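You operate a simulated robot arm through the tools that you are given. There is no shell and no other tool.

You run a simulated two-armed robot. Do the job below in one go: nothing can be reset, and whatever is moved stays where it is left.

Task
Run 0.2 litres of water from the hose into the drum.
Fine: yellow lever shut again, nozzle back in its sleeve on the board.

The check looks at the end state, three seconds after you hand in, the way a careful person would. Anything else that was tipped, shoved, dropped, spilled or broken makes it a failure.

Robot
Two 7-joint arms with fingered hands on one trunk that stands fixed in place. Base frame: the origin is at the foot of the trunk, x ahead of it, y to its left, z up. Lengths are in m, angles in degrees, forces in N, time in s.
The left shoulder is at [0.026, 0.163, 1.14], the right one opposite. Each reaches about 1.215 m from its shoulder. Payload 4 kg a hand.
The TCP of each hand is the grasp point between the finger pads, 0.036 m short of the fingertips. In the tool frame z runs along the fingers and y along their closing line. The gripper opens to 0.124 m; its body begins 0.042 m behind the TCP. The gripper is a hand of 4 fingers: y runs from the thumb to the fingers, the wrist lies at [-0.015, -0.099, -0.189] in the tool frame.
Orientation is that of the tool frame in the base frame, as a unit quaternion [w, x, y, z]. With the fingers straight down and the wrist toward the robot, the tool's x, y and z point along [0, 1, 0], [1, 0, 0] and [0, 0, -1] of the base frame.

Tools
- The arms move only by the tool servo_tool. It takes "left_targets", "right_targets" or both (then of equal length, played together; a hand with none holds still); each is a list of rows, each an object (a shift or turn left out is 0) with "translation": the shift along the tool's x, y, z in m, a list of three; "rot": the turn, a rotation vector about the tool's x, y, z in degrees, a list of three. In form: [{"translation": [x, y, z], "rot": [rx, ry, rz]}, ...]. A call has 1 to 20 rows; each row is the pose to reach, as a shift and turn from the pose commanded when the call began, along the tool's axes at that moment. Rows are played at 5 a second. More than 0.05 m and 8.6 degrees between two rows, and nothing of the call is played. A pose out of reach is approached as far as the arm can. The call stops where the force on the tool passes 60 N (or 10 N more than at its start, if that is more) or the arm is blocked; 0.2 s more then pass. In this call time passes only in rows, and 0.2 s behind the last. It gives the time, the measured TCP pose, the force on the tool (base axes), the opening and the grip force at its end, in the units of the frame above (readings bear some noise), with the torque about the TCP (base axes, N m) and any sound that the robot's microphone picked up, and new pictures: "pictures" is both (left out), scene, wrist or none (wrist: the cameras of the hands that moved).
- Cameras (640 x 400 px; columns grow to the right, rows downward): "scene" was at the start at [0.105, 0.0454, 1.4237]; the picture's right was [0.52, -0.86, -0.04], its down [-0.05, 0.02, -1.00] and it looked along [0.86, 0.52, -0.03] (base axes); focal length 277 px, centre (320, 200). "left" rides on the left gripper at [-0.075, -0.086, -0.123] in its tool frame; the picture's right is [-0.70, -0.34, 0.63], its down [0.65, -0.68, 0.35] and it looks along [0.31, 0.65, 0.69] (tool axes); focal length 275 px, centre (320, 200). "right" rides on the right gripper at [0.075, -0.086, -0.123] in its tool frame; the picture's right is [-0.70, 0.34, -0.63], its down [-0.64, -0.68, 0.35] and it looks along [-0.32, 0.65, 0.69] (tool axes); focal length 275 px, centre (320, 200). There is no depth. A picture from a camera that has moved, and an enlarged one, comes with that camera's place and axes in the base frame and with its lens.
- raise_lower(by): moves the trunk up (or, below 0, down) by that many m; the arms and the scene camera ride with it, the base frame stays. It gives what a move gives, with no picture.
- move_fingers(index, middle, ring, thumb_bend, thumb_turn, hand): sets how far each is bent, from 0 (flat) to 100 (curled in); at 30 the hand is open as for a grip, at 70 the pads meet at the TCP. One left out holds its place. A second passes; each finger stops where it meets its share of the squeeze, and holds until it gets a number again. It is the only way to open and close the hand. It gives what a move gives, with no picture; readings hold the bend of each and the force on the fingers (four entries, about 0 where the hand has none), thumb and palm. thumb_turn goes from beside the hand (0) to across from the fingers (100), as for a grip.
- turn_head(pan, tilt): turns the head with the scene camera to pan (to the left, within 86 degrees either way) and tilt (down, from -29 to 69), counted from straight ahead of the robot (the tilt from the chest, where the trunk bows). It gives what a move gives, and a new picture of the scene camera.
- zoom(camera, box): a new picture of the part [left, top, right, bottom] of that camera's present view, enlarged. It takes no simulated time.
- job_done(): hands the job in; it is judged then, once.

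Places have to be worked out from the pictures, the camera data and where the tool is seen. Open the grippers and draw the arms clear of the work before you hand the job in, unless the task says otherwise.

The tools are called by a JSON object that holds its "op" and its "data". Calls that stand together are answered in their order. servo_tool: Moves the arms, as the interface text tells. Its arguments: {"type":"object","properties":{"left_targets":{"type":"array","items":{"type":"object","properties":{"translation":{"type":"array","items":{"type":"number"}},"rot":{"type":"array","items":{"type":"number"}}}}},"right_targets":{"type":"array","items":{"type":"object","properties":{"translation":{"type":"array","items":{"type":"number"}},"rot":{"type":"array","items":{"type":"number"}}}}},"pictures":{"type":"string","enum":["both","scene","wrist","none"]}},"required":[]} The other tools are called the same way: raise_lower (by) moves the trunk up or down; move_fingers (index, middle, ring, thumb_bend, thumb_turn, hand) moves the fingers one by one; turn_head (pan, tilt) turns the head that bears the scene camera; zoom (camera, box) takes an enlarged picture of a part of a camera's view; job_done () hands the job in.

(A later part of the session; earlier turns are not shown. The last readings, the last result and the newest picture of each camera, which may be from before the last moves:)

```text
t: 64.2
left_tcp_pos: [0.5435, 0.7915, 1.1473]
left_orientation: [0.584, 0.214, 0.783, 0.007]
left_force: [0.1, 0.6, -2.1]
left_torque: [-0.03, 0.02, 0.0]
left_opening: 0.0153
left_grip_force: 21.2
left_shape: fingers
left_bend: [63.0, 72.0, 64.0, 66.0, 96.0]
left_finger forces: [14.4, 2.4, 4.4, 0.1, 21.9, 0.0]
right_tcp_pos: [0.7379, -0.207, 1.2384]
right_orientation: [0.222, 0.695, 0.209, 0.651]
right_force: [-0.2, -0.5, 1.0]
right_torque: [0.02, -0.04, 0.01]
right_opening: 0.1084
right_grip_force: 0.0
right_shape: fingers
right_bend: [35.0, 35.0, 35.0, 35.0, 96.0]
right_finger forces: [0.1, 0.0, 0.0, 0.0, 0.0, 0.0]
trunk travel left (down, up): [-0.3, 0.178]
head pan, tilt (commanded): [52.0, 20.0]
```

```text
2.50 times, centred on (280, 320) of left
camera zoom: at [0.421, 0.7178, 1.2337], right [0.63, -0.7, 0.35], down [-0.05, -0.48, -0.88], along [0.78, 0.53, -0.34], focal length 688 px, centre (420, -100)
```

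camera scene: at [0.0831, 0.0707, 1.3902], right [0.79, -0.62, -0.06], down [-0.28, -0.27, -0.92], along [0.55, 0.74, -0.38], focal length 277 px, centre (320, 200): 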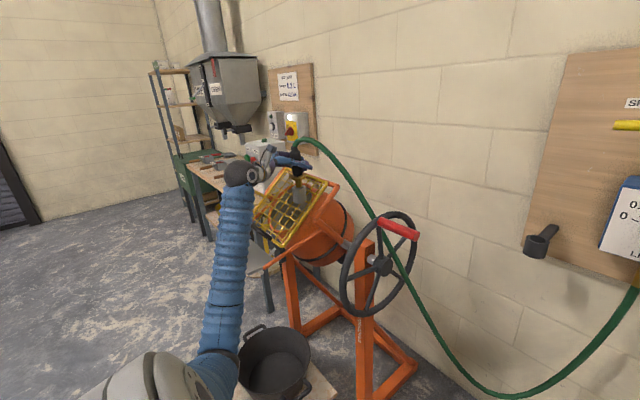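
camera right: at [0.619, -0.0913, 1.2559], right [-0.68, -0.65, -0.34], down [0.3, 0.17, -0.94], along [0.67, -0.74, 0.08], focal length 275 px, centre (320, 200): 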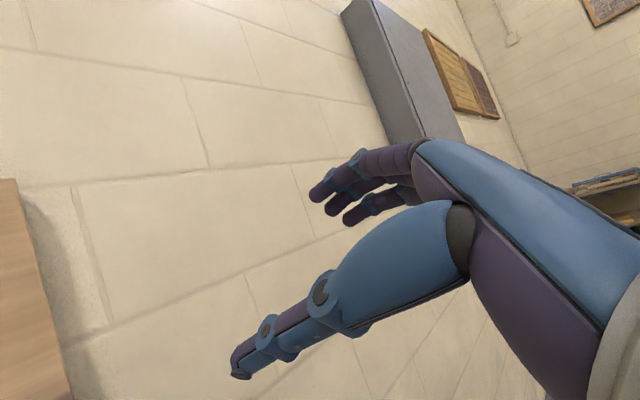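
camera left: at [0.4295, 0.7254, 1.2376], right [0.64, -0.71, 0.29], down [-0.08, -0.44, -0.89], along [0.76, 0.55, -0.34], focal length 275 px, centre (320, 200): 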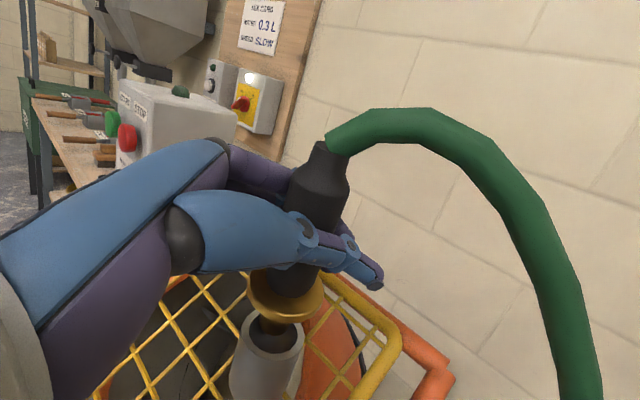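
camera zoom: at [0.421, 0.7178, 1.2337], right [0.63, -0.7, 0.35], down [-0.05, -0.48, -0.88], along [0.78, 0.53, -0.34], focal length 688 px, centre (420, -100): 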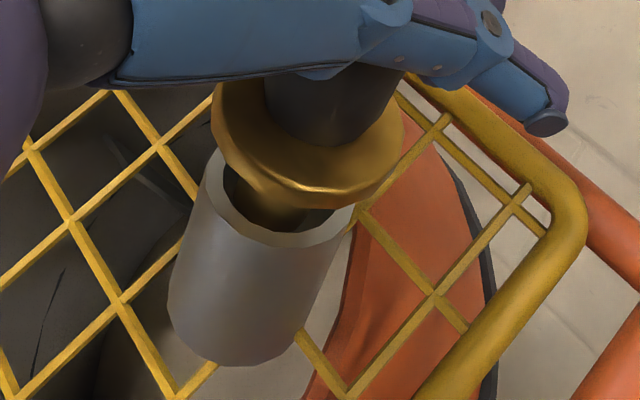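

The spout is now inside the tube with no contact force. I lower it another 15 mm, leaving a small gap under the flange.

{"op": "servo_tool", "data": {"left_targets": [{"translation": [0.0046, -0.0013, 0.0016]}, {"translation": [0.0091, -0.0026, 0.0032]}, {"translation": [0.0137, -0.0039, 0.0048]}], "pictures": "scene"}}

{"op": "zoom", "data": {"camera": "scene", "box": [270, 130, 330, 200]}}

{"op": "zoom", "data": {"camera": "left", "box": [160, 140, 420, 400]}}

```text
t: 65.0
left_tcp_pos: [0.544, 0.7915, 1.1345]
left_orientation: [0.584, 0.214, 0.783, 0.007]
left_force: [-0.7, -0.2, -2.4]
left_torque: [0.0, -0.03, -0.02]
left_opening: 0.0154
left_grip_force: 21.9
left_shape: fingers
left_bend: [63.0, 72.0, 64.0, 66.0, 96.0]
left_finger forces: [14.4, 2.4, 4.4, 0.1, 21.6, 0.0]
right_tcp_pos: [0.7368, -0.2068, 1.2388]
right_orientation: [0.222, 0.695, 0.209, 0.651]
right_force: [-0.2, -1.0, -0.5]
right_torque: [-0.01, -0.02, -0.01]
right_opening: 0.1082
right_grip_force: 0.2
right_shape: fingers
right_bend: [35.0, 35.0, 35.0, 35.0, 96.0]
right_finger forces: [0.1, 0.1, 0.0, 0.0, 0.0, 0.0]
trunk travel left (down, up): [-0.3, 0.178]
head pan, tilt (commanded): [52.0, 20.0]
camera scene: at [0.0836, 0.0729, 1.3899], right [0.79, -0.62, -0.06], down [-0.28, -0.27, -0.92], along [0.55, 0.74, -0.39], focal length 277 px, centre (320, 200)
```

scene: 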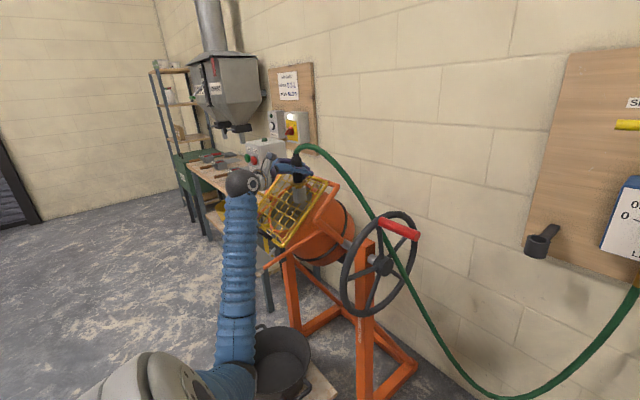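

```text
5.71 times, centred on (300, 165) of scene
camera zoom: at [0.0836, 0.0729, 1.3899], right [0.79, -0.62, -0.06], down [-0.28, -0.27, -0.92], along [0.55, 0.74, -0.39], focal length 1583 px, centre (434, 400)
```

zoom: 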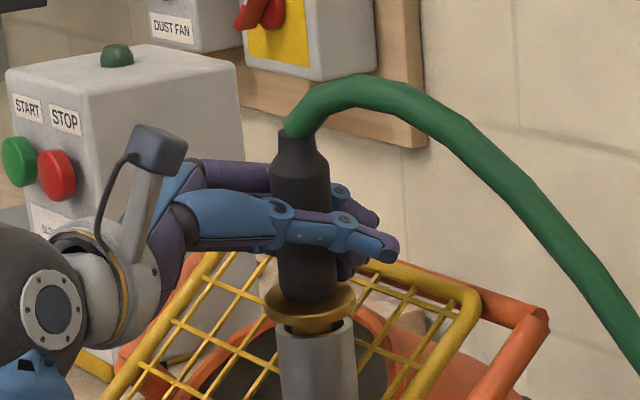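

```text
1.54 times, centred on (290, 270) of left
camera zoom: at [0.4213, 0.7175, 1.2194], right [0.63, -0.7, 0.35], down [-0.05, -0.48, -0.88], along [0.78, 0.53, -0.34], focal length 424 px, centre (366, 92)
```

zoom: 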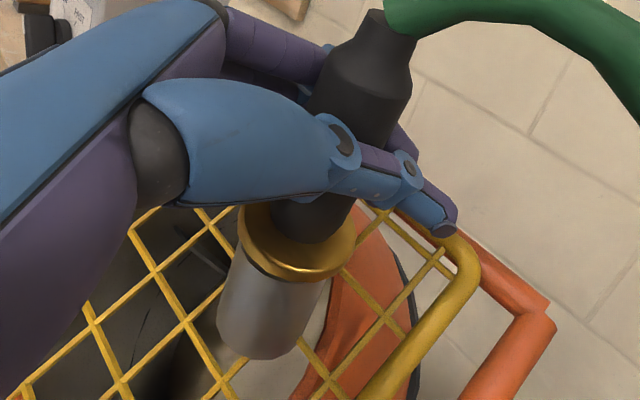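

The spout is seated in the tube with the flange a few millimetres above the rim and no side load. Now the right hand: I bring it in front of the lever with about 30° roll, so thumb will be below and fingers above the handle.

{"op": "turn_head", "data": {"pan": 14, "tilt": 12}}

{"op": "servo_tool", "data": {"right_targets": [{"translation": [0.0252, -0.0289, 0.0077], "rot": [0, 0, -2.7]}, {"translation": [0.0503, -0.0578, 0.0154], "rot": [0, 0, -5.4]}, {"translation": [0.0755, -0.0866, 0.0232], "rot": [0, 0, -8.2]}, {"translation": [0.1006, -0.1155, 0.0309], "rot": [0, 0, -10.9]}, {"translation": [0.1258, -0.1444, 0.0386], "rot": [0, 0, -13.6]}, {"translation": [0.1509, -0.1733, 0.0463], "rot": [0, 0, -16.3]}, {"translation": [0.1761, -0.2021, 0.0541], "rot": [0, 0, -19.1]}, {"translation": [0.2012, -0.231, 0.0618], "rot": [0, 0, -21.8]}, {"translation": [0.2264, -0.2599, 0.0695], "rot": [0, 0, -24.5]}], "pictures": "both"}}

```text
t: 66.0
left_tcp_pos: [0.5444, 0.7904, 1.1334]
left_orientation: [0.584, 0.213, 0.783, 0.007]
left_force: [-0.2, -0.7, -1.5]
left_torque: [-0.02, -0.04, 0.0]
left_opening: 0.0151
left_grip_force: 21.9
left_shape: fingers
left_bend: [63.0, 72.0, 64.0, 66.0, 96.0]
left_finger forces: [14.3, 2.5, 4.4, 0.1, 21.8, 0.1]
right_tcp_pos: [0.7377, -0.2069, 1.2373]
right_orientation: [0.222, 0.695, 0.208, 0.651]
right_force: [0.2, 0.8, 0.4]
right_torque: [0.03, 0.03, 0.0]
right_opening: 0.1085
right_grip_force: 0.0
right_shape: fingers
right_bend: [35.0, 35.0, 35.0, 35.0, 96.0]
right_finger forces: [0.0, 0.1, 0.0, 0.0, 0.0, 0.0]
trunk travel left (down, up): [-0.3, 0.178]
head pan, tilt (commanded): [14.0, 12.0]
camera scene: at [0.1175, 0.0221, 1.4003], right [0.24, -0.97, -0.02], down [-0.28, -0.05, -0.96], along [0.93, 0.24, -0.28], focal length 277 px, centre (320, 200)
```

scene: 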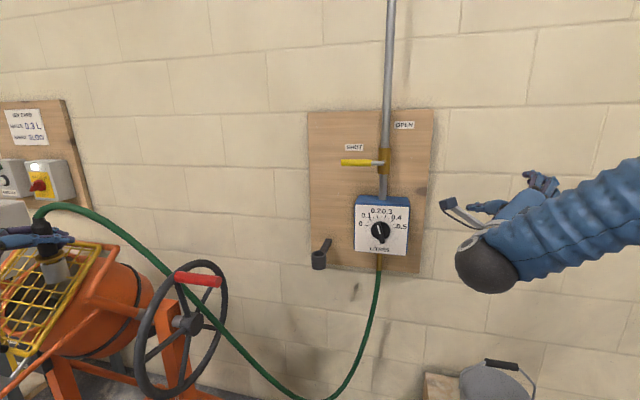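

```text
t: 68.0
left_tcp_pos: [0.5447, 0.791, 1.1324]
left_orientation: [0.584, 0.214, 0.783, 0.006]
left_force: [-0.3, 0.4, -2.4]
left_torque: [-0.02, 0.03, -0.01]
left_opening: 0.0155
left_grip_force: 21.4
left_shape: fingers
left_bend: [63.0, 72.0, 64.0, 66.0, 96.0]
left_finger forces: [14.5, 2.4, 4.2, 0.0, 21.6, 0.0]
right_tcp_pos: [0.8207, 0.1338, 1.2681]
right_orientation: [0.356, 0.635, 0.352, 0.589]
right_force: [0.6, 0.8, 0.5]
right_torque: [-0.02, -0.03, -0.05]
right_opening: 0.1084
right_grip_force: 0.1
right_shape: fingers
right_bend: [35.0, 35.0, 35.0, 35.0, 96.0]
right_finger forces: [0.0, 0.0, 0.1, 0.0, 0.0, 0.1]
trunk travel left (down, up): [-0.3, 0.178]
head pan, tilt (commanded): [14.0, 12.0]
camera scene: at [0.1176, 0.0234, 1.4003], right [0.24, -0.97, -0.02], down [-0.28, -0.05, -0.96], along [0.93, 0.24, -0.28], focal length 277 px, centre (320, 200)
camera right: at [0.7, 0.2458, 1.2388], right [-0.66, -0.75, -0.02], down [0.29, -0.23, -0.93], along [0.69, -0.62, 0.37], focal length 275 px, centre (320, 200)
```

scene: 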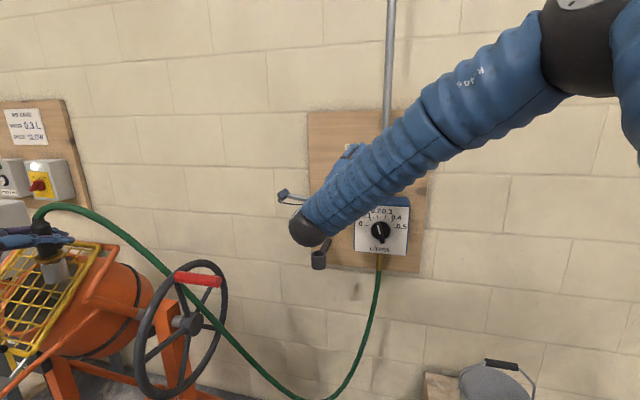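
right: 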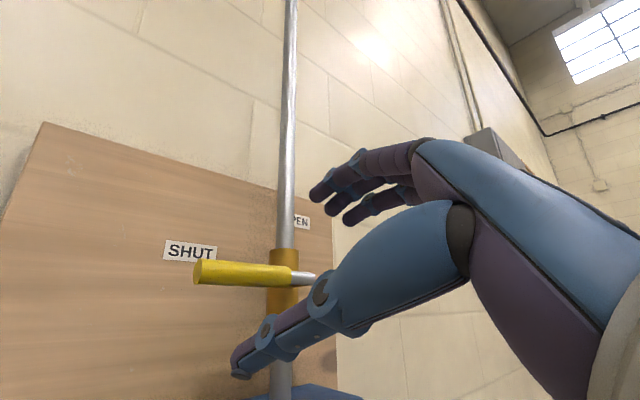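

The lever axis is at x=0.946, z=1.271, with the handle from y=0.073 to 0.165. I advance so the open hand straddles the handle.

{"op": "servo_tool", "data": {"right_targets": [{"translation": [0.002, 0.002, 0.034]}, {"translation": [0.0045, 0.004, 0.068]}, {"translation": [0.0067, 0.0058, 0.101]}], "pictures": "wrist"}}

{"op": "zoom", "data": {"camera": "scene", "box": [290, 110, 440, 230]}}

```text
t: 68.8
left_tcp_pos: [0.5449, 0.791, 1.1322]
left_orientation: [0.584, 0.214, 0.782, 0.007]
left_force: [0.1, -0.9, -1.8]
left_torque: [-0.03, -0.02, 0.0]
left_opening: 0.0154
left_grip_force: 21.1
left_shape: fingers
left_bend: [63.0, 72.0, 64.0, 66.0, 96.0]
left_finger forces: [14.3, 2.6, 4.1, 0.0, 21.5, 0.0]
right_tcp_pos: [0.9226, 0.1319, 1.2711]
right_orientation: [0.355, 0.636, 0.352, 0.588]
right_force: [0.8, 0.1, -0.2]
right_torque: [0.01, -0.02, 0.01]
right_opening: 0.1084
right_grip_force: 0.2
right_shape: fingers
right_bend: [35.0, 35.0, 35.0, 35.0, 96.0]
right_finger forces: [0.1, 0.0, 0.1, 0.0, 0.0, 0.0]
trunk travel left (down, up): [-0.3, 0.178]
head pan, tilt (commanded): [14.0, 12.0]
camera right: at [0.8013, 0.2447, 1.2404], right [-0.66, -0.75, -0.02], down [0.29, -0.23, -0.93], along [0.69, -0.62, 0.37], focal length 275 px, centre (320, 200)
```

right: 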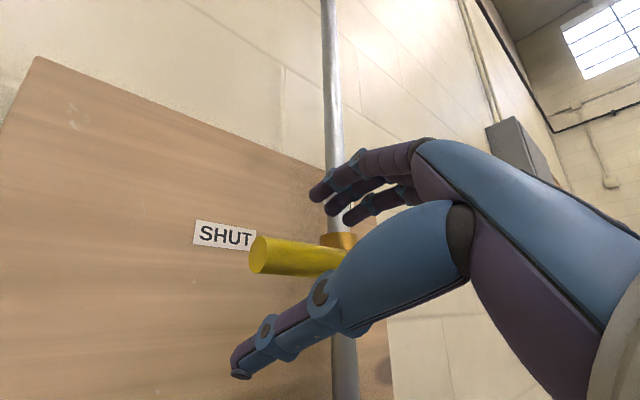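

```text
3.33 times, centred on (365, 170) of scene
camera zoom: at [0.1186, 0.0225, 1.4001], right [0.24, -0.97, -0.02], down [-0.28, -0.05, -0.96], along [0.93, 0.24, -0.28], focal length 924 px, centre (170, 300)
```

zoom: 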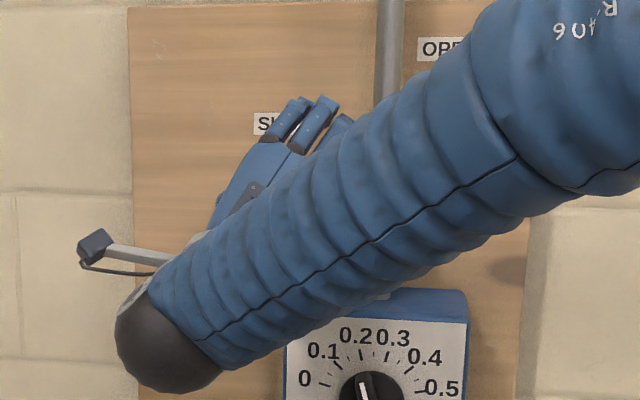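

The handle lies between thumb (below) and fingers (above). I close to a loose cage first, then swing the lever up along its arc.

{"op": "move_fingers", "data": {"hand": "right", "index": 52, "middle": 52, "ring": 52, "thumb_bend": 52, "thumb_turn": 98}}

{"op": "zoom", "data": {"camera": "right", "box": [180, 130, 460, 400]}}

```text
t: 69.8
left_tcp_pos: [0.544, 0.7915, 1.1337]
left_orientation: [0.584, 0.214, 0.783, 0.007]
left_force: [-0.2, -0.2, -2.6]
left_torque: [-0.02, 0.0, 0.02]
left_opening: 0.0153
left_grip_force: 21.2
left_shape: fingers
left_bend: [63.0, 72.0, 64.0, 66.0, 96.0]
left_finger forces: [14.4, 2.5, 4.0, 0.0, 21.5, 0.0]
right_tcp_pos: [0.9206, 0.1324, 1.2717]
right_orientation: [0.355, 0.635, 0.353, 0.589]
right_force: [-0.3, 0.3, 1.0]
right_torque: [0.04, -0.03, -0.03]
right_opening: 0.0562
right_grip_force: 0.1
right_shape: fingers
right_bend: [52.0, 52.0, 52.0, 52.0, 98.0]
right_finger forces: [0.0, 0.0, 0.1, 0.0, 0.1, 0.0]
trunk travel left (down, up): [-0.3, 0.178]
head pan, tilt (commanded): [14.0, 12.0]
```

```text
1.48 times, centred on (320, 265) of right
camera zoom: at [0.8001, 0.2445, 1.2414], right [-0.66, -0.75, -0.02], down [0.29, -0.23, -0.93], along [0.69, -0.62, 0.37], focal length 408 px, centre (320, 104)
```

zoom: 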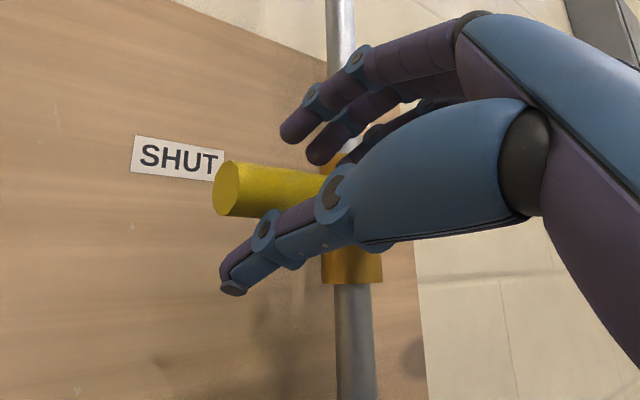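

The cage around the handle looks right. I swing the lever the first 50° and check forces, sound and the dial.

{"op": "servo_tool", "data": {"right_targets": [{"translation": [0.0069, 0.0148, -0.0008], "rot": [0, 0, 5]}, {"translation": [0.0111, 0.0308, -0.0015], "rot": [0, 0, 10]}, {"translation": [0.0125, 0.047, -0.002], "rot": [0, 0, 15]}, {"translation": [0.0109, 0.0634, -0.0025], "rot": [0, 0, 20]}, {"translation": [0.0067, 0.0792, -0.0026], "rot": [0, 0, 25]}], "pictures": "both"}}

{"op": "zoom", "data": {"camera": "scene", "box": [290, 90, 440, 260]}}

```text
t: 71.0
left_tcp_pos: [0.5449, 0.7914, 1.1333]
left_orientation: [0.584, 0.214, 0.783, 0.007]
left_force: [-1.1, 0.4, -1.9]
left_torque: [-0.03, 0.01, -0.02]
left_opening: 0.0151
left_grip_force: 20.9
left_shape: fingers
left_bend: [63.0, 72.0, 64.0, 66.0, 96.0]
left_finger forces: [14.5, 2.4, 3.9, 0.1, 21.5, 0.0]
right_tcp_pos: [0.9213, 0.0988, 1.3426]
right_orientation: [0.218, 0.696, 0.205, 0.652]
right_force: [-1.4, 2.8, -1.1]
right_torque: [0.06, 0.03, 0.1]
right_opening: 0.0607
right_grip_force: 1.7
right_shape: fingers
right_bend: [52.0, 52.0, 52.0, 51.0, 97.0]
right_finger forces: [0.0, 0.0, 0.1, 0.0, 3.0, 0.0]
trunk travel left (down, up): [-0.3, 0.178]
head pan, tilt (commanded): [14.0, 12.0]
camera scene: at [0.1172, 0.0222, 1.4004], right [0.24, -0.97, -0.02], down [-0.28, -0.05, -0.96], along [0.93, 0.24, -0.28], focal length 277 px, centre (320, 200)
camera right: at [0.8033, 0.2165, 1.3617], right [-0.68, -0.65, -0.34], down [0.3, 0.18, -0.94], along [0.67, -0.74, 0.08], focal length 275 px, centre (320, 200)
```

scene: 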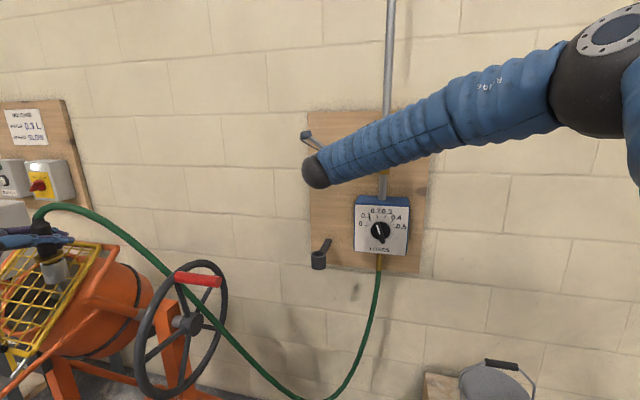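
right: 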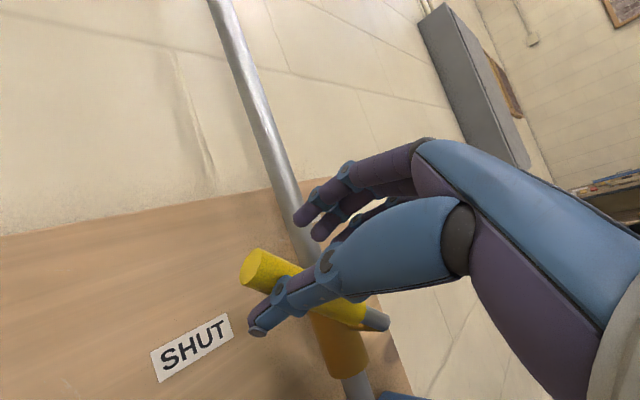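

```text
2.35 times, centred on (365, 175) of scene
camera zoom: at [0.1172, 0.0222, 1.4004], right [0.24, -0.97, -0.02], down [-0.28, -0.05, -0.96], along [0.93, 0.24, -0.28], focal length 652 px, centre (214, 259)
```

zoom: 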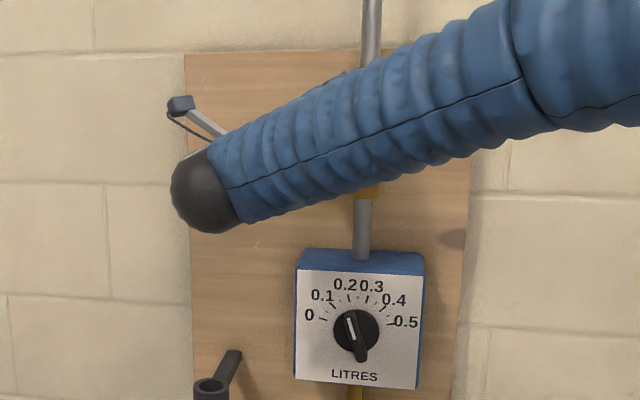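

The lever follows easily (thumb pushing with 3 N), about 45° up, no flow sound yet. I continue to fully open.

{"op": "servo_tool", "data": {"right_targets": [{"translation": [0.0001, 0.0169, 0.0], "rot": [0, 0, 5]}, {"translation": [-0.0026, 0.0329, 0.0001], "rot": [0, 0, 10]}, {"translation": [-0.0081, 0.0484, 0.0005], "rot": [0, 0, 15]}, {"translation": [-0.0163, 0.0626, 0.001], "rot": [0, 0, 20]}, {"translation": [-0.0245, 0.0726, 0.0016], "rot": [0, 0, 23]}], "pictures": "both"}}

{"op": "zoom", "data": {"camera": "scene", "box": [320, 60, 440, 260]}}

```text
t: 72.2
left_tcp_pos: [0.5428, 0.7917, 1.133]
left_orientation: [0.584, 0.214, 0.783, 0.007]
left_force: [0.0, -0.1, -2.0]
left_torque: [-0.02, 0.01, -0.03]
left_opening: 0.0154
left_grip_force: 20.9
left_shape: fingers
left_bend: [63.0, 72.0, 64.0, 66.0, 96.0]
left_finger forces: [14.4, 2.6, 4.0, 0.0, 21.4, 0.0]
right_tcp_pos: [0.9201, 0.0235, 1.3644]
right_orientation: [0.085, 0.724, 0.062, 0.682]
right_force: [-1.6, 1.8, 3.2]
right_torque: [0.09, -0.06, 0.12]
right_opening: 0.0594
right_grip_force: 2.0
right_shape: fingers
right_bend: [52.0, 52.0, 52.0, 51.0, 97.0]
right_finger forces: [0.0, 0.0, 0.0, 0.0, 3.5, 0.0]
trunk travel left (down, up): [-0.3, 0.178]
head pan, tilt (commanded): [14.0, 12.0]
camera scene: at [0.1171, 0.0222, 1.4004], right [0.24, -0.97, -0.02], down [-0.28, -0.05, -0.96], along [0.93, 0.24, -0.28], focal length 277 px, centre (320, 200)
camera right: at [0.8046, 0.1285, 1.4268], right [-0.68, -0.45, -0.58], down [0.32, 0.52, -0.79], along [0.66, -0.73, -0.21], focal length 275 px, centre (320, 200)
```

scene: 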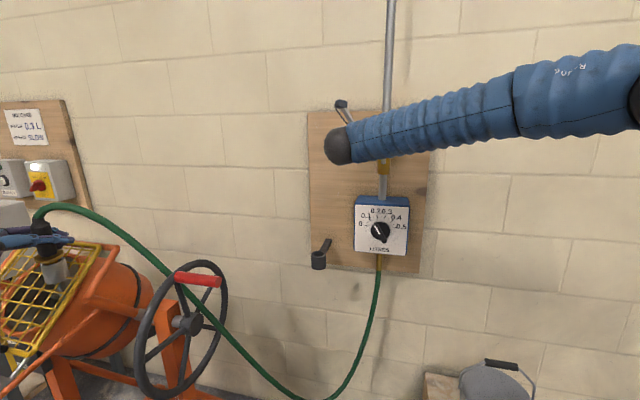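
right: 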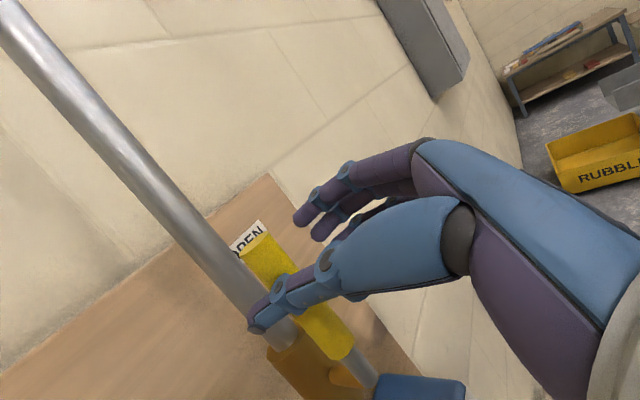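

```text
2.00 times, centred on (380, 160) of scene
camera zoom: at [0.1171, 0.0222, 1.4004], right [0.24, -0.97, -0.02], down [-0.28, -0.05, -0.96], along [0.93, 0.24, -0.28], focal length 554 px, centre (200, 280)
```

zoom: 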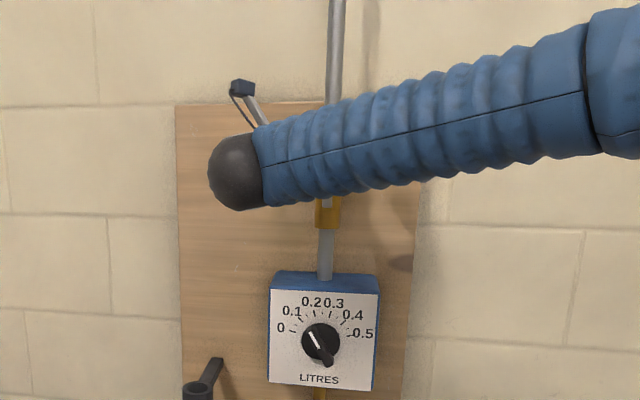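

The lever is nearly upright and the dial pointer is winding down, so water is running. I read the dial and the nozzle closely.

{"op": "zoom", "data": {"camera": "scene", "box": [360, 200, 400, 250]}}

{"op": "zoom", "data": {"camera": "left", "box": [160, 140, 420, 400]}}

{"op": "zoom", "data": {"camera": "right", "box": [180, 180, 460, 400]}}

```text
8.00 times, centred on (380, 225) of scene
camera zoom: at [0.1171, 0.0222, 1.4004], right [0.24, -0.97, -0.02], down [-0.28, -0.05, -0.96], along [0.93, 0.24, -0.28], focal length 2217 px, centre (-160, 0)
```

zoom: 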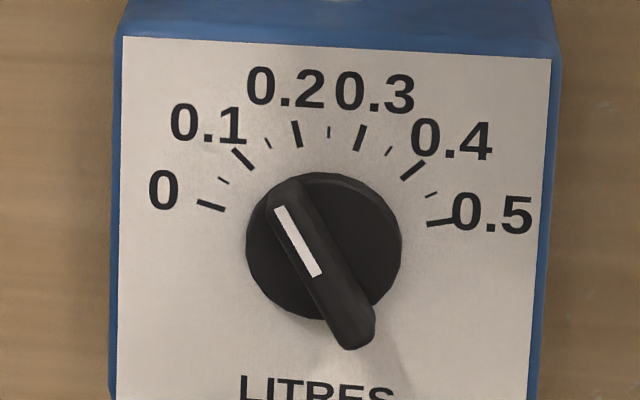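

```text
1.54 times, centred on (290, 270) of left
camera zoom: at [0.4208, 0.7177, 1.2195], right [0.63, -0.7, 0.35], down [-0.05, -0.48, -0.88], along [0.78, 0.53, -0.34], focal length 424 px, centre (366, 92)
```

zoom: 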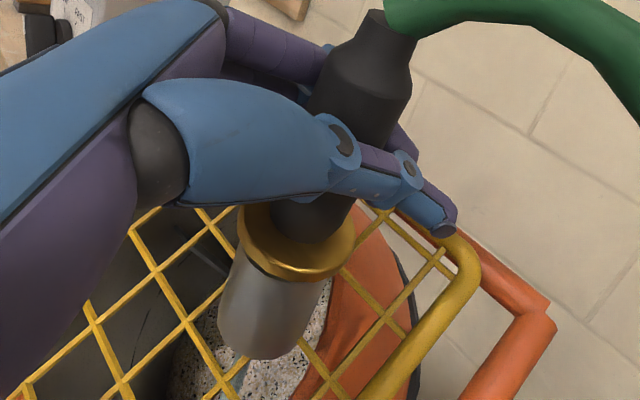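

```text
1.82 times, centred on (320, 290) of right
camera zoom: at [0.8046, 0.1285, 1.4268], right [-0.68, -0.45, -0.58], down [0.32, 0.52, -0.79], along [0.66, -0.73, -0.21], focal length 500 px, centre (320, 36)
```

zoom: 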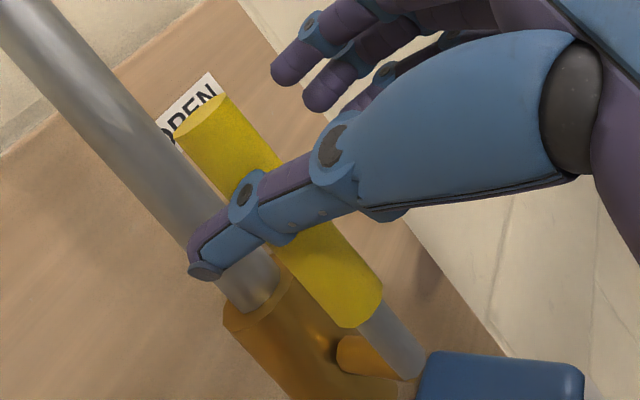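

The dial has fallen to about 0.15 and I can see wetness in the drum under the tube. I hold still for two seconds.

{"op": "servo_tool", "data": {"right_targets": [{"translation": [0, 0, 0]}, {"translation": [0, 0, 0]}, {"translation": [0, 0, 0]}, {"translation": [0, 0, 0]}, {"translation": [0, 0, 0]}, {"translation": [0, 0, 0]}, {"translation": [0, 0, 0]}, {"translation": [0, 0, 0]}, {"translation": [0, 0, 0]}], "pictures": "none"}}

{"op": "zoom", "data": {"camera": "scene", "box": [360, 200, 400, 250]}}

{"op": "zoom", "data": {"camera": "left", "box": [160, 140, 420, 400]}}

```text
t: 74.2
left_tcp_pos: [0.545, 0.7916, 1.1334]
left_orientation: [0.584, 0.214, 0.783, 0.007]
left_force: [0.9, -0.1, -2.5]
left_torque: [-0.05, 0.01, -0.02]
left_opening: 0.0151
left_grip_force: 21.3
left_shape: fingers
left_bend: [63.0, 72.0, 64.0, 66.0, 96.0]
left_finger forces: [14.4, 2.5, 4.0, 0.0, 21.4, 0.1]
right_tcp_pos: [0.9214, 0.0263, 1.3636]
right_orientation: [0.084, 0.724, 0.063, 0.682]
right_force: [0.2, 1.9, 1.7]
right_torque: [0.05, -0.01, 0.07]
right_opening: 0.0579
right_grip_force: 0.6
right_shape: fingers
right_bend: [52.0, 52.0, 52.0, 52.0, 97.0]
right_finger forces: [0.0, 0.0, 0.0, 0.0, 1.9, 0.1]
trunk travel left (down, up): [-0.3, 0.178]
head pan, tilt (commanded): [14.0, 12.0]
```

```text
8.00 times, centred on (380, 225) of scene
camera zoom: at [0.1174, 0.0224, 1.4003], right [0.24, -0.97, -0.02], down [-0.28, -0.05, -0.96], along [0.93, 0.24, -0.28], focal length 2217 px, centre (-160, 0)
```

zoom: 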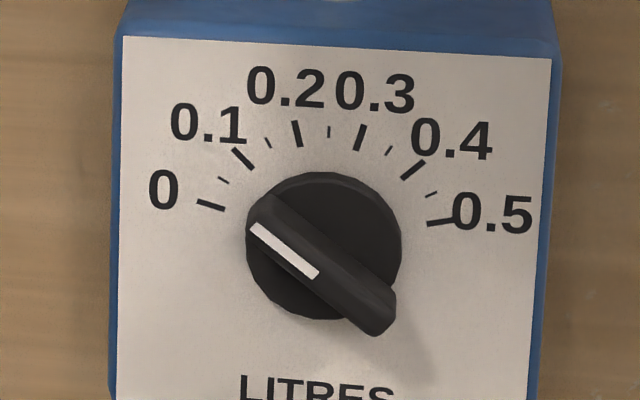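

```text
1.54 times, centred on (290, 270) of left
camera zoom: at [0.4212, 0.7178, 1.2193], right [0.63, -0.7, 0.35], down [-0.05, -0.48, -0.88], along [0.78, 0.53, -0.34], focal length 424 px, centre (366, 92)
```

zoom: 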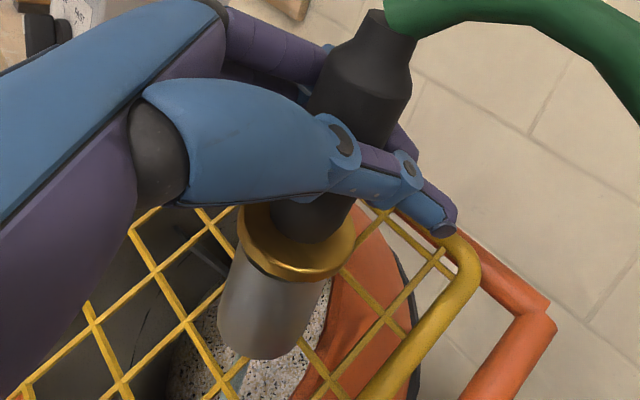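

Down to about 0.07 L at ~0.04 L/s. I wait another 2.4 s for it to reach 0.

{"op": "servo_tool", "data": {"right_targets": [{"translation": [0, 0, 0]}, {"translation": [0, 0, 0]}, {"translation": [0, 0, 0]}, {"translation": [0, 0, 0]}, {"translation": [0, 0, 0]}, {"translation": [0, 0, 0]}, {"translation": [0, 0, 0]}, {"translation": [0, 0, 0]}, {"translation": [0, 0, 0]}, {"translation": [0, 0, 0]}, {"translation": [0, 0, 0]}], "pictures": "none"}}

{"op": "zoom", "data": {"camera": "scene", "box": [360, 200, 400, 250]}}

```text
t: 76.6
left_tcp_pos: [0.5445, 0.7914, 1.1338]
left_orientation: [0.584, 0.214, 0.783, 0.007]
left_force: [-0.2, 0.3, -2.1]
left_torque: [-0.02, -0.01, 0.0]
left_opening: 0.0155
left_grip_force: 20.9
left_shape: fingers
left_bend: [63.0, 72.0, 64.0, 66.0, 96.0]
left_finger forces: [14.4, 2.6, 4.0, 0.0, 21.6, 0.0]
right_tcp_pos: [0.9212, 0.0263, 1.3636]
right_orientation: [0.085, 0.723, 0.063, 0.683]
right_force: [-1.2, 2.9, 1.2]
right_torque: [0.04, -0.01, 0.06]
right_opening: 0.0584
right_grip_force: 0.3
right_shape: fingers
right_bend: [52.0, 52.0, 52.0, 52.0, 97.0]
right_finger forces: [0.0, 0.0, 0.0, 0.0, 1.9, 0.0]
trunk travel left (down, up): [-0.3, 0.178]
head pan, tilt (commanded): [14.0, 12.0]
```

```text
8.00 times, centred on (380, 225) of scene
camera zoom: at [0.1174, 0.0224, 1.4003], right [0.24, -0.97, -0.02], down [-0.28, -0.05, -0.96], along [0.93, 0.24, -0.28], focal length 2217 px, centre (-160, 0)
```

zoom: 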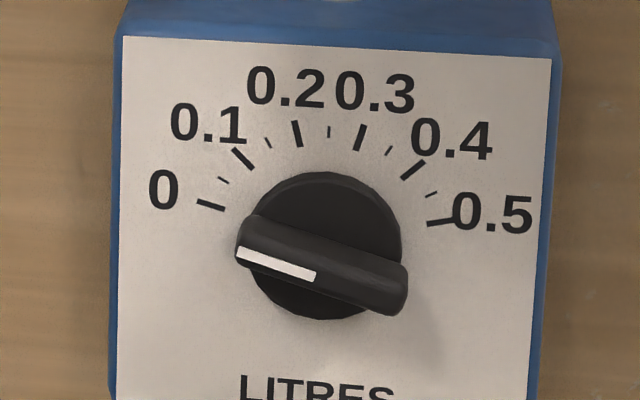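

The dial is back at 0, so the 0.2 L is through. I swing the lever back down along the same arc with the fingers pushing it, slightly past horizontal to take up the slack.

{"op": "servo_tool", "data": {"right_targets": [{"translation": [0.0037, -0.0125, -0.0005], "rot": [0, 0, -3]}, {"translation": [0.0057, -0.0287, -0.0011], "rot": [0, 0, -8]}, {"translation": [0.0048, -0.0451, -0.0014], "rot": [0, 0, -13]}, {"translation": [0.0011, -0.0609, -0.0016], "rot": [0, 0, -18]}, {"translation": [-0.0053, -0.076, -0.0016], "rot": [0, 0, -23]}, {"translation": [-0.0142, -0.0897, -0.0014], "rot": [0, 0, -28]}, {"translation": [-0.0254, -0.1017, -0.001], "rot": [0, 0, -33]}, {"translation": [-0.0383, -0.1115, -0.0005], "rot": [0, 0, -38]}, {"translation": [-0.0529, -0.119, 0.0002], "rot": [0, 0, -43]}, {"translation": [-0.0686, -0.1238, 0.001], "rot": [0, 0, -48]}], "pictures": "both"}}

```text
t: 78.8
left_tcp_pos: [0.5443, 0.7926, 1.1323]
left_orientation: [0.583, 0.214, 0.784, 0.007]
left_force: [0.4, 0.3, -3.2]
left_torque: [-0.06, 0.01, -0.01]
left_opening: 0.0153
left_grip_force: 21.1
left_shape: fingers
left_bend: [63.0, 72.0, 64.0, 66.0, 96.0]
left_finger forces: [14.4, 2.6, 3.9, 0.0, 21.5, 0.0]
right_tcp_pos: [0.9215, 0.1334, 1.271]
right_orientation: [0.356, 0.636, 0.352, 0.588]
right_force: [1.0, 3.0, 5.3]
right_torque: [-0.3, -0.16, 0.12]
right_opening: 0.0563
right_grip_force: 2.2
right_shape: fingers
right_bend: [52.0, 52.0, 49.0, 52.0, 98.0]
right_finger forces: [0.1, 0.1, 4.7, 0.1, 0.0, 0.0]
trunk travel left (down, up): [-0.3, 0.178]
head pan, tilt (commanded): [14.0, 12.0]
camera scene: at [0.1174, 0.0227, 1.4003], right [0.24, -0.97, -0.02], down [-0.28, -0.05, -0.96], along [0.93, 0.24, -0.28], focal length 277 px, centre (320, 200)
camera right: at [0.8003, 0.2455, 1.2405], right [-0.66, -0.75, -0.02], down [0.29, -0.23, -0.93], along [0.69, -0.62, 0.37], focal length 275 px, centre (320, 200)
```

scene: 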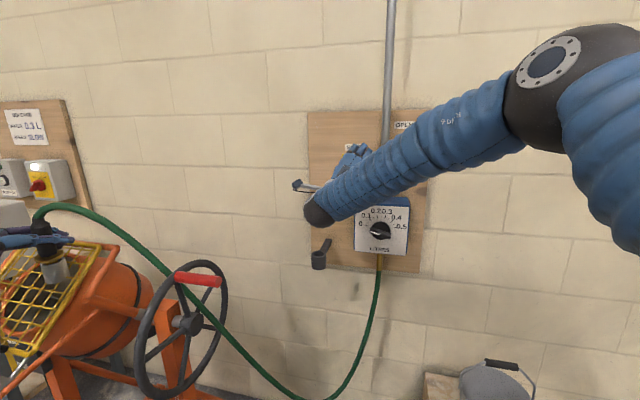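
right: 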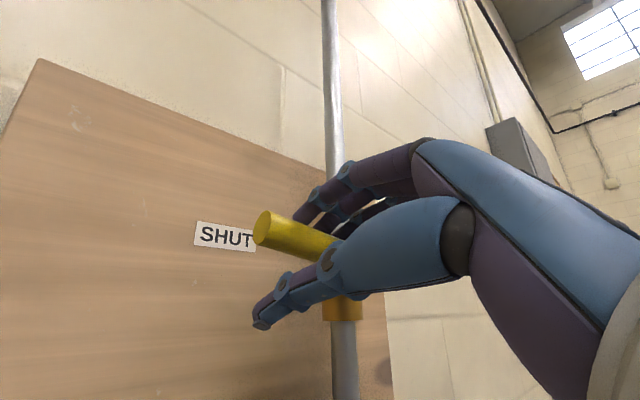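

The lever is almost horizontal but its tip is still a little high compared with before. I push it down about 2 cm more.

{"op": "servo_tool", "data": {"right_targets": [{"translation": [-0.006, -0.0078, 0.0006]}, {"translation": [-0.0119, -0.0156, 0.0012]}, {"translation": [-0.0137, -0.018, 0.0014]}], "pictures": "wrist"}}

```text
t: 79.6
left_tcp_pos: [0.5426, 0.7928, 1.1338]
left_orientation: [0.585, 0.213, 0.783, 0.008]
left_force: [-0.5, -0.4, -1.6]
left_torque: [-0.03, 0.02, 0.0]
left_opening: 0.0152
left_grip_force: 21.7
left_shape: fingers
left_bend: [63.0, 72.0, 64.0, 66.0, 96.0]
left_finger forces: [14.4, 2.5, 3.9, 0.1, 21.4, 0.0]
right_tcp_pos: [0.9203, 0.1304, 1.2512]
right_orientation: [0.355, 0.633, 0.352, 0.591]
right_force: [6.5, 13.6, 23.3]
right_torque: [-1.34, -0.56, 0.65]
right_opening: 0.0561
right_grip_force: 11.4
right_shape: fingers
right_bend: [52.0, 49.0, 45.0, 52.0, 98.0]
right_finger forces: [0.0, 5.4, 18.4, 0.0, 0.0, 0.0]
trunk travel left (down, up): [-0.3, 0.178]
head pan, tilt (commanded): [14.0, 12.0]
camera right: at [0.7989, 0.2437, 1.2211], right [-0.66, -0.75, -0.02], down [0.29, -0.23, -0.93], along [0.69, -0.62, 0.37], focal length 275 px, centre (320, 200)
```

right: 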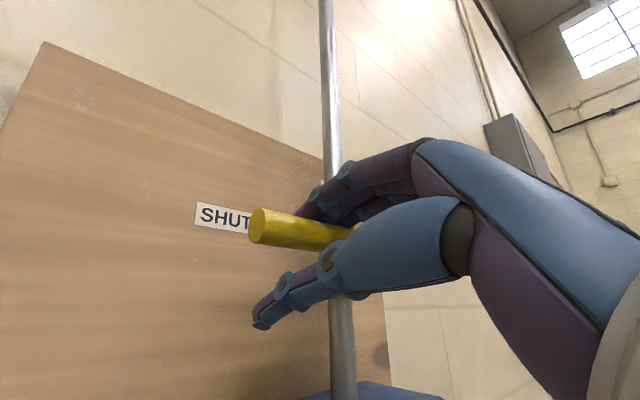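

The lever is against its shut stop (23 N reaction) and its tip is back at z≈1.269, as at the start. I relieve the push, open the hand and back straight out.

{"op": "servo_tool", "data": {"right_targets": [{"translation": [0.006, 0.0078, -0.0006]}, {"translation": [0.0125, 0.0164, -0.0012]}], "pictures": "none"}}

{"op": "move_fingers", "data": {"hand": "right", "index": 30, "middle": 30, "ring": 30, "thumb_bend": 30}}

{"op": "servo_tool", "data": {"right_targets": [{"translation": [0, 0, -0.04]}, {"translation": [0, 0, -0.08]}, {"translation": [-0.02, 0.02, -0.11], "rot": [0, 0, 5]}, {"translation": [-0.05, 0.05, -0.12], "rot": [0, 0, 9]}, {"translation": [-0.08, 0.085, -0.12], "rot": [0, 0, 13]}, {"translation": [-0.11, 0.12, -0.12], "rot": [0, 0, 17]}, {"translation": [-0.14, 0.155, -0.12], "rot": [0, 0, 20]}], "pictures": "both"}}

{"op": "zoom", "data": {"camera": "scene", "box": [310, 110, 440, 270]}}

```text
t: 80.2
left_tcp_pos: [0.5446, 0.7915, 1.1336]
left_orientation: [0.584, 0.214, 0.783, 0.007]
left_force: [0.5, 0.6, -2.7]
left_torque: [-0.05, -0.03, 0.0]
left_opening: 0.0153
left_grip_force: 20.7
left_shape: fingers
left_bend: [63.0, 72.0, 64.0, 66.0, 96.0]
left_finger forces: [14.4, 2.6, 3.9, 0.1, 21.3, 0.1]
right_tcp_pos: [0.9214, 0.1301, 1.2675]
right_orientation: [0.355, 0.636, 0.351, 0.588]
right_force: [0.9, 1.0, 2.3]
right_torque: [-0.1, -0.08, 0.06]
right_opening: 0.0562
right_grip_force: 0.8
right_shape: fingers
right_bend: [52.0, 52.0, 51.0, 52.0, 98.0]
right_finger forces: [0.0, 0.0, 1.9, 0.1, 0.0, 0.1]
trunk travel left (down, up): [-0.3, 0.178]
head pan, tilt (commanded): [14.0, 12.0]
```

```text
t: 81.2
left_tcp_pos: [0.5442, 0.7915, 1.1331]
left_orientation: [0.584, 0.214, 0.783, 0.006]
left_force: [0.0, 0.7, -2.2]
left_torque: [-0.02, 0.01, -0.03]
left_opening: 0.0154
left_grip_force: 21.4
left_shape: fingers
left_bend: [63.0, 72.0, 64.0, 66.0, 96.0]
left_finger forces: [14.5, 2.5, 3.9, 0.1, 21.4, 0.0]
right_tcp_pos: [0.9219, 0.1327, 1.269]
right_orientation: [0.355, 0.635, 0.352, 0.589]
right_force: [-0.4, 0.3, -0.3]
right_torque: [-0.02, -0.02, 0.02]
right_opening: 0.1231
right_grip_force: 0.1
right_shape: fingers
right_bend: [30.0, 30.0, 30.0, 30.0, 96.0]
right_finger forces: [0.1, 0.1, 0.0, 0.0, 0.0, 0.0]
trunk travel left (down, up): [-0.3, 0.178]
head pan, tilt (commanded): [14.0, 12.0]
```

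```text
t: 82.8
left_tcp_pos: [0.543, 0.7899, 1.1357]
left_orientation: [0.584, 0.214, 0.783, 0.009]
left_force: [1.2, -0.8, -2.7]
left_torque: [-0.05, -0.01, 0.0]
left_opening: 0.0155
left_grip_force: 21.3
left_shape: fingers
left_bend: [64.0, 72.0, 64.0, 66.0, 96.0]
left_finger forces: [14.3, 2.7, 4.2, 0.1, 21.5, 0.0]
right_tcp_pos: [0.7988, -0.0644, 1.3385]
right_orientation: [0.246, 0.686, 0.236, 0.642]
right_force: [0.3, -0.5, -1.0]
right_torque: [-0.01, 0.03, 0.02]
right_opening: 0.1234
right_grip_force: 0.0
right_shape: fingers
right_bend: [30.0, 30.0, 30.0, 30.0, 96.0]
right_finger forces: [0.0, 0.1, 0.1, 0.0, 0.0, 0.1]
trunk travel left (down, up): [-0.3, 0.178]
head pan, tilt (commanded): [14.0, 12.0]
camera scene: at [0.1172, 0.0202, 1.4004], right [0.24, -0.97, -0.02], down [-0.28, -0.05, -0.96], along [0.93, 0.24, -0.28], focal length 277 px, centre (320, 200)
camera right: at [0.6808, 0.0542, 1.3487], right [-0.67, -0.68, -0.28], down [0.3, 0.1, -0.95], along [0.67, -0.73, 0.14], focal length 275 px, centre (320, 200)
```

scene: 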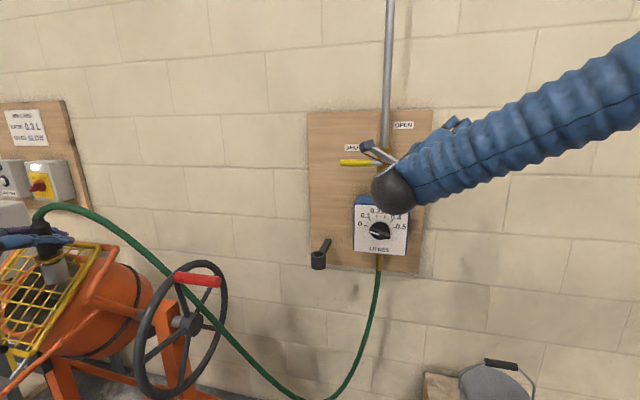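
right: 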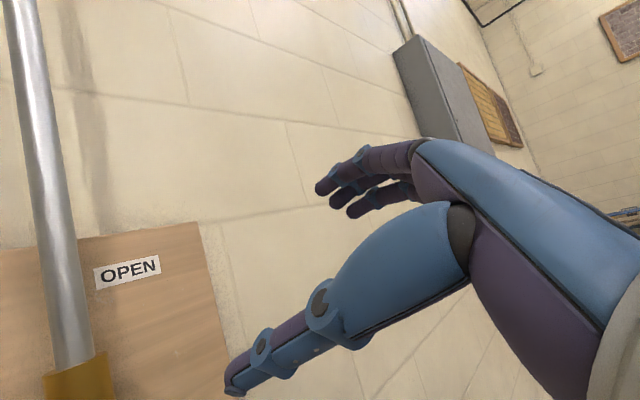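

```text
2.50 times, centred on (375, 190) of scene
camera zoom: at [0.1172, 0.0202, 1.4004], right [0.24, -0.97, -0.02], down [-0.28, -0.05, -0.96], along [0.93, 0.24, -0.28], focal length 693 px, centre (182, 225)
```

zoom: 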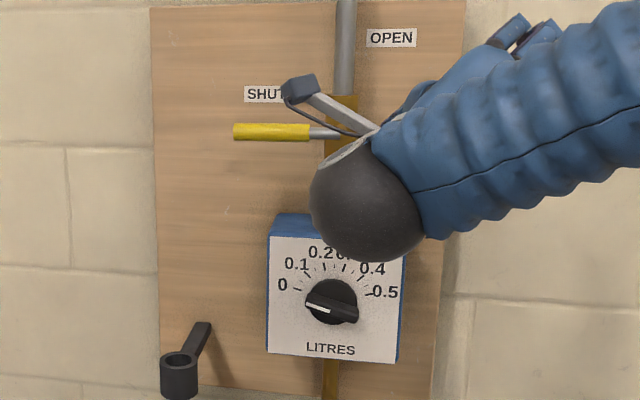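

The lever is shut and the dial at 0. I move the right arm well aside and lift the nozzle straight up out of the tube with the left.

{"op": "servo_tool", "data": {"right_targets": [{"translation": [-0.0284, 0.0236, -0.0103]}, {"translation": [-0.0568, 0.0472, -0.0206]}, {"translation": [-0.0851, 0.0709, -0.031]}, {"translation": [-0.1135, 0.0945, -0.0413]}, {"translation": [-0.1419, 0.1181, -0.0516]}], "pictures": "none"}}

{"op": "turn_head", "data": {"pan": 52, "tilt": 20}}

{"op": "servo_tool", "data": {"left_targets": [{"translation": [-0.0137, 0.0039, -0.0048]}, {"translation": [-0.0274, 0.0077, -0.0095]}, {"translation": [-0.0456, 0.0129, -0.0159]}, {"translation": [-0.0638, 0.0181, -0.0222]}, {"translation": [-0.0821, 0.0232, -0.0285]}, {"translation": [-0.1003, 0.0284, -0.0349]}], "pictures": "both"}}

{"op": "zoom", "data": {"camera": "scene", "box": [260, 90, 350, 210]}}

```text
t: 84.0
left_tcp_pos: [0.5427, 0.7918, 1.1335]
left_orientation: [0.585, 0.213, 0.783, 0.007]
left_force: [0.3, -0.1, -1.6]
left_torque: [-0.02, -0.01, -0.01]
left_opening: 0.0148
left_grip_force: 21.6
left_shape: fingers
left_bend: [64.0, 72.0, 64.0, 66.0, 96.0]
left_finger forces: [14.3, 2.7, 4.4, 0.0, 21.3, 0.1]
right_tcp_pos: [0.7376, -0.2433, 1.3117]
right_orientation: [0.248, 0.686, 0.236, 0.642]
right_force: [0.2, -0.5, -0.2]
right_torque: [-0.01, 0.0, 0.02]
right_opening: 0.1235
right_grip_force: 0.1
right_shape: fingers
right_bend: [30.0, 30.0, 30.0, 30.0, 96.0]
right_finger forces: [0.1, 0.0, 0.1, 0.1, 0.1, 0.1]
trunk travel left (down, up): [-0.3, 0.178]
head pan, tilt (commanded): [14.0, 12.0]
```

```text
t: 85.0
left_tcp_pos: [0.5442, 0.7909, 1.1332]
left_orientation: [0.583, 0.214, 0.783, 0.007]
left_force: [0.1, 0.0, -2.7]
left_torque: [-0.04, 0.01, -0.01]
left_opening: 0.0153
left_grip_force: 20.9
left_shape: fingers
left_bend: [64.0, 72.0, 64.0, 66.0, 96.0]
left_finger forces: [14.5, 2.3, 3.8, 0.0, 21.4, 0.1]
right_tcp_pos: [0.7391, -0.2438, 1.3123]
right_orientation: [0.247, 0.686, 0.236, 0.642]
right_force: [0.0, 0.2, 0.3]
right_torque: [-0.02, 0.0, -0.01]
right_opening: 0.1234
right_grip_force: 0.1
right_shape: fingers
right_bend: [30.0, 30.0, 30.0, 30.0, 96.0]
right_finger forces: [0.0, 0.1, 0.0, 0.0, 0.1, 0.1]
trunk travel left (down, up): [-0.3, 0.178]
head pan, tilt (commanded): [52.0, 20.0]
camera scene: at [0.0837, 0.0727, 1.3899], right [0.79, -0.62, -0.06], down [-0.28, -0.27, -0.92], along [0.55, 0.74, -0.39], focal length 277 px, centre (320, 200)
```

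scene: 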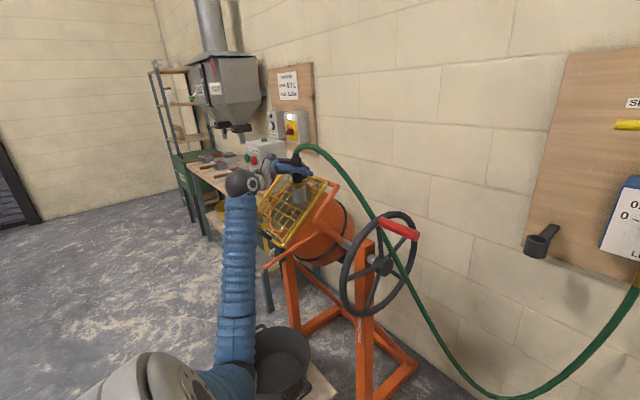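

```text
t: 86.4
left_tcp_pos: [0.544, 0.7899, 1.2428]
left_orientation: [0.584, 0.214, 0.783, 0.007]
left_force: [0.9, -0.2, -2.1]
left_torque: [-0.02, -0.02, -0.03]
left_opening: 0.0151
left_grip_force: 21.3
left_shape: fingers
left_bend: [64.0, 72.0, 64.0, 66.0, 96.0]
left_finger forces: [14.4, 2.3, 3.9, 0.0, 21.4, 0.0]
right_tcp_pos: [0.7384, -0.2434, 1.3104]
right_orientation: [0.248, 0.687, 0.236, 0.641]
right_force: [-0.3, -0.5, 0.0]
right_torque: [-0.03, 0.02, -0.03]
right_opening: 0.1231
right_grip_force: 0.0
right_shape: fingers
right_bend: [30.0, 30.0, 30.0, 30.0, 96.0]
right_finger forces: [0.0, 0.0, 0.0, 0.1, 0.1, 0.0]
trunk travel left (down, up): [-0.3, 0.178]
head pan, tilt (commanded): [52.0, 20.0]
camera scene: at [0.0834, 0.0726, 1.3899], right [0.79, -0.62, -0.06], down [-0.28, -0.27, -0.92], along [0.55, 0.74, -0.39], focal length 277 px, centre (320, 200)
camera left: at [0.4214, 0.7166, 1.3286], right [0.63, -0.7, 0.35], down [-0.05, -0.48, -0.88], along [0.78, 0.53, -0.34], focal length 275 px, centre (320, 200)
```

scene: 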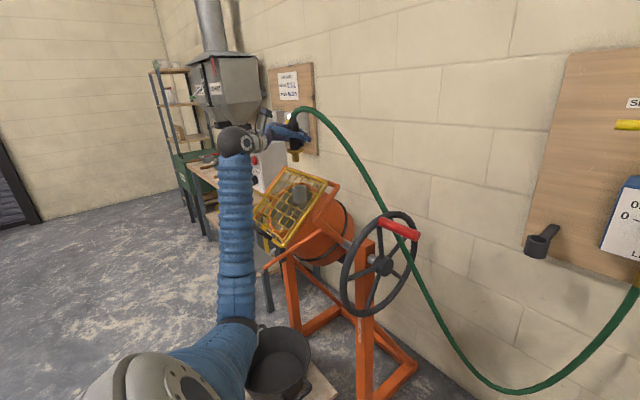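
left: 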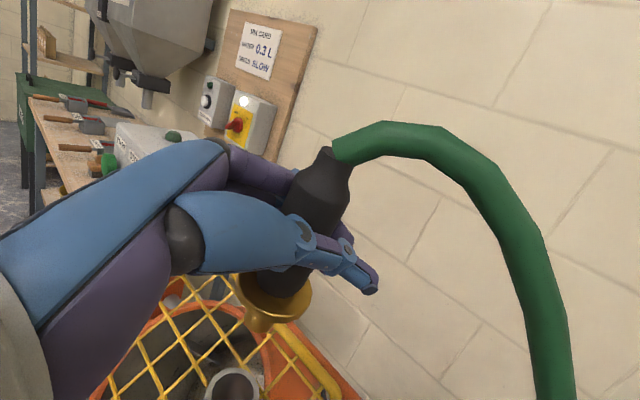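

```text
3.33 times, centred on (305, 150) of scene
camera zoom: at [0.0834, 0.0726, 1.3899], right [0.79, -0.62, -0.06], down [-0.28, -0.27, -0.92], along [0.55, 0.74, -0.39], focal length 924 px, centre (370, 367)
```

zoom: 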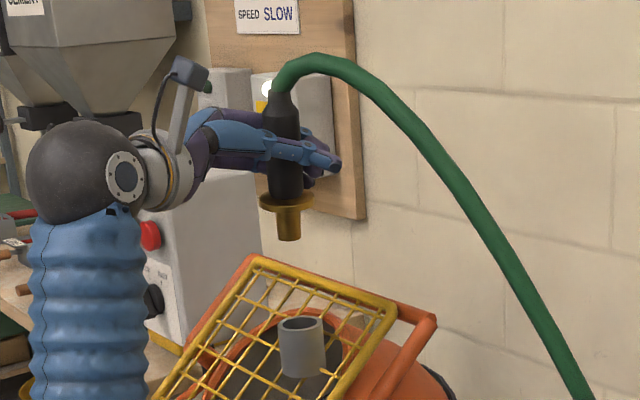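

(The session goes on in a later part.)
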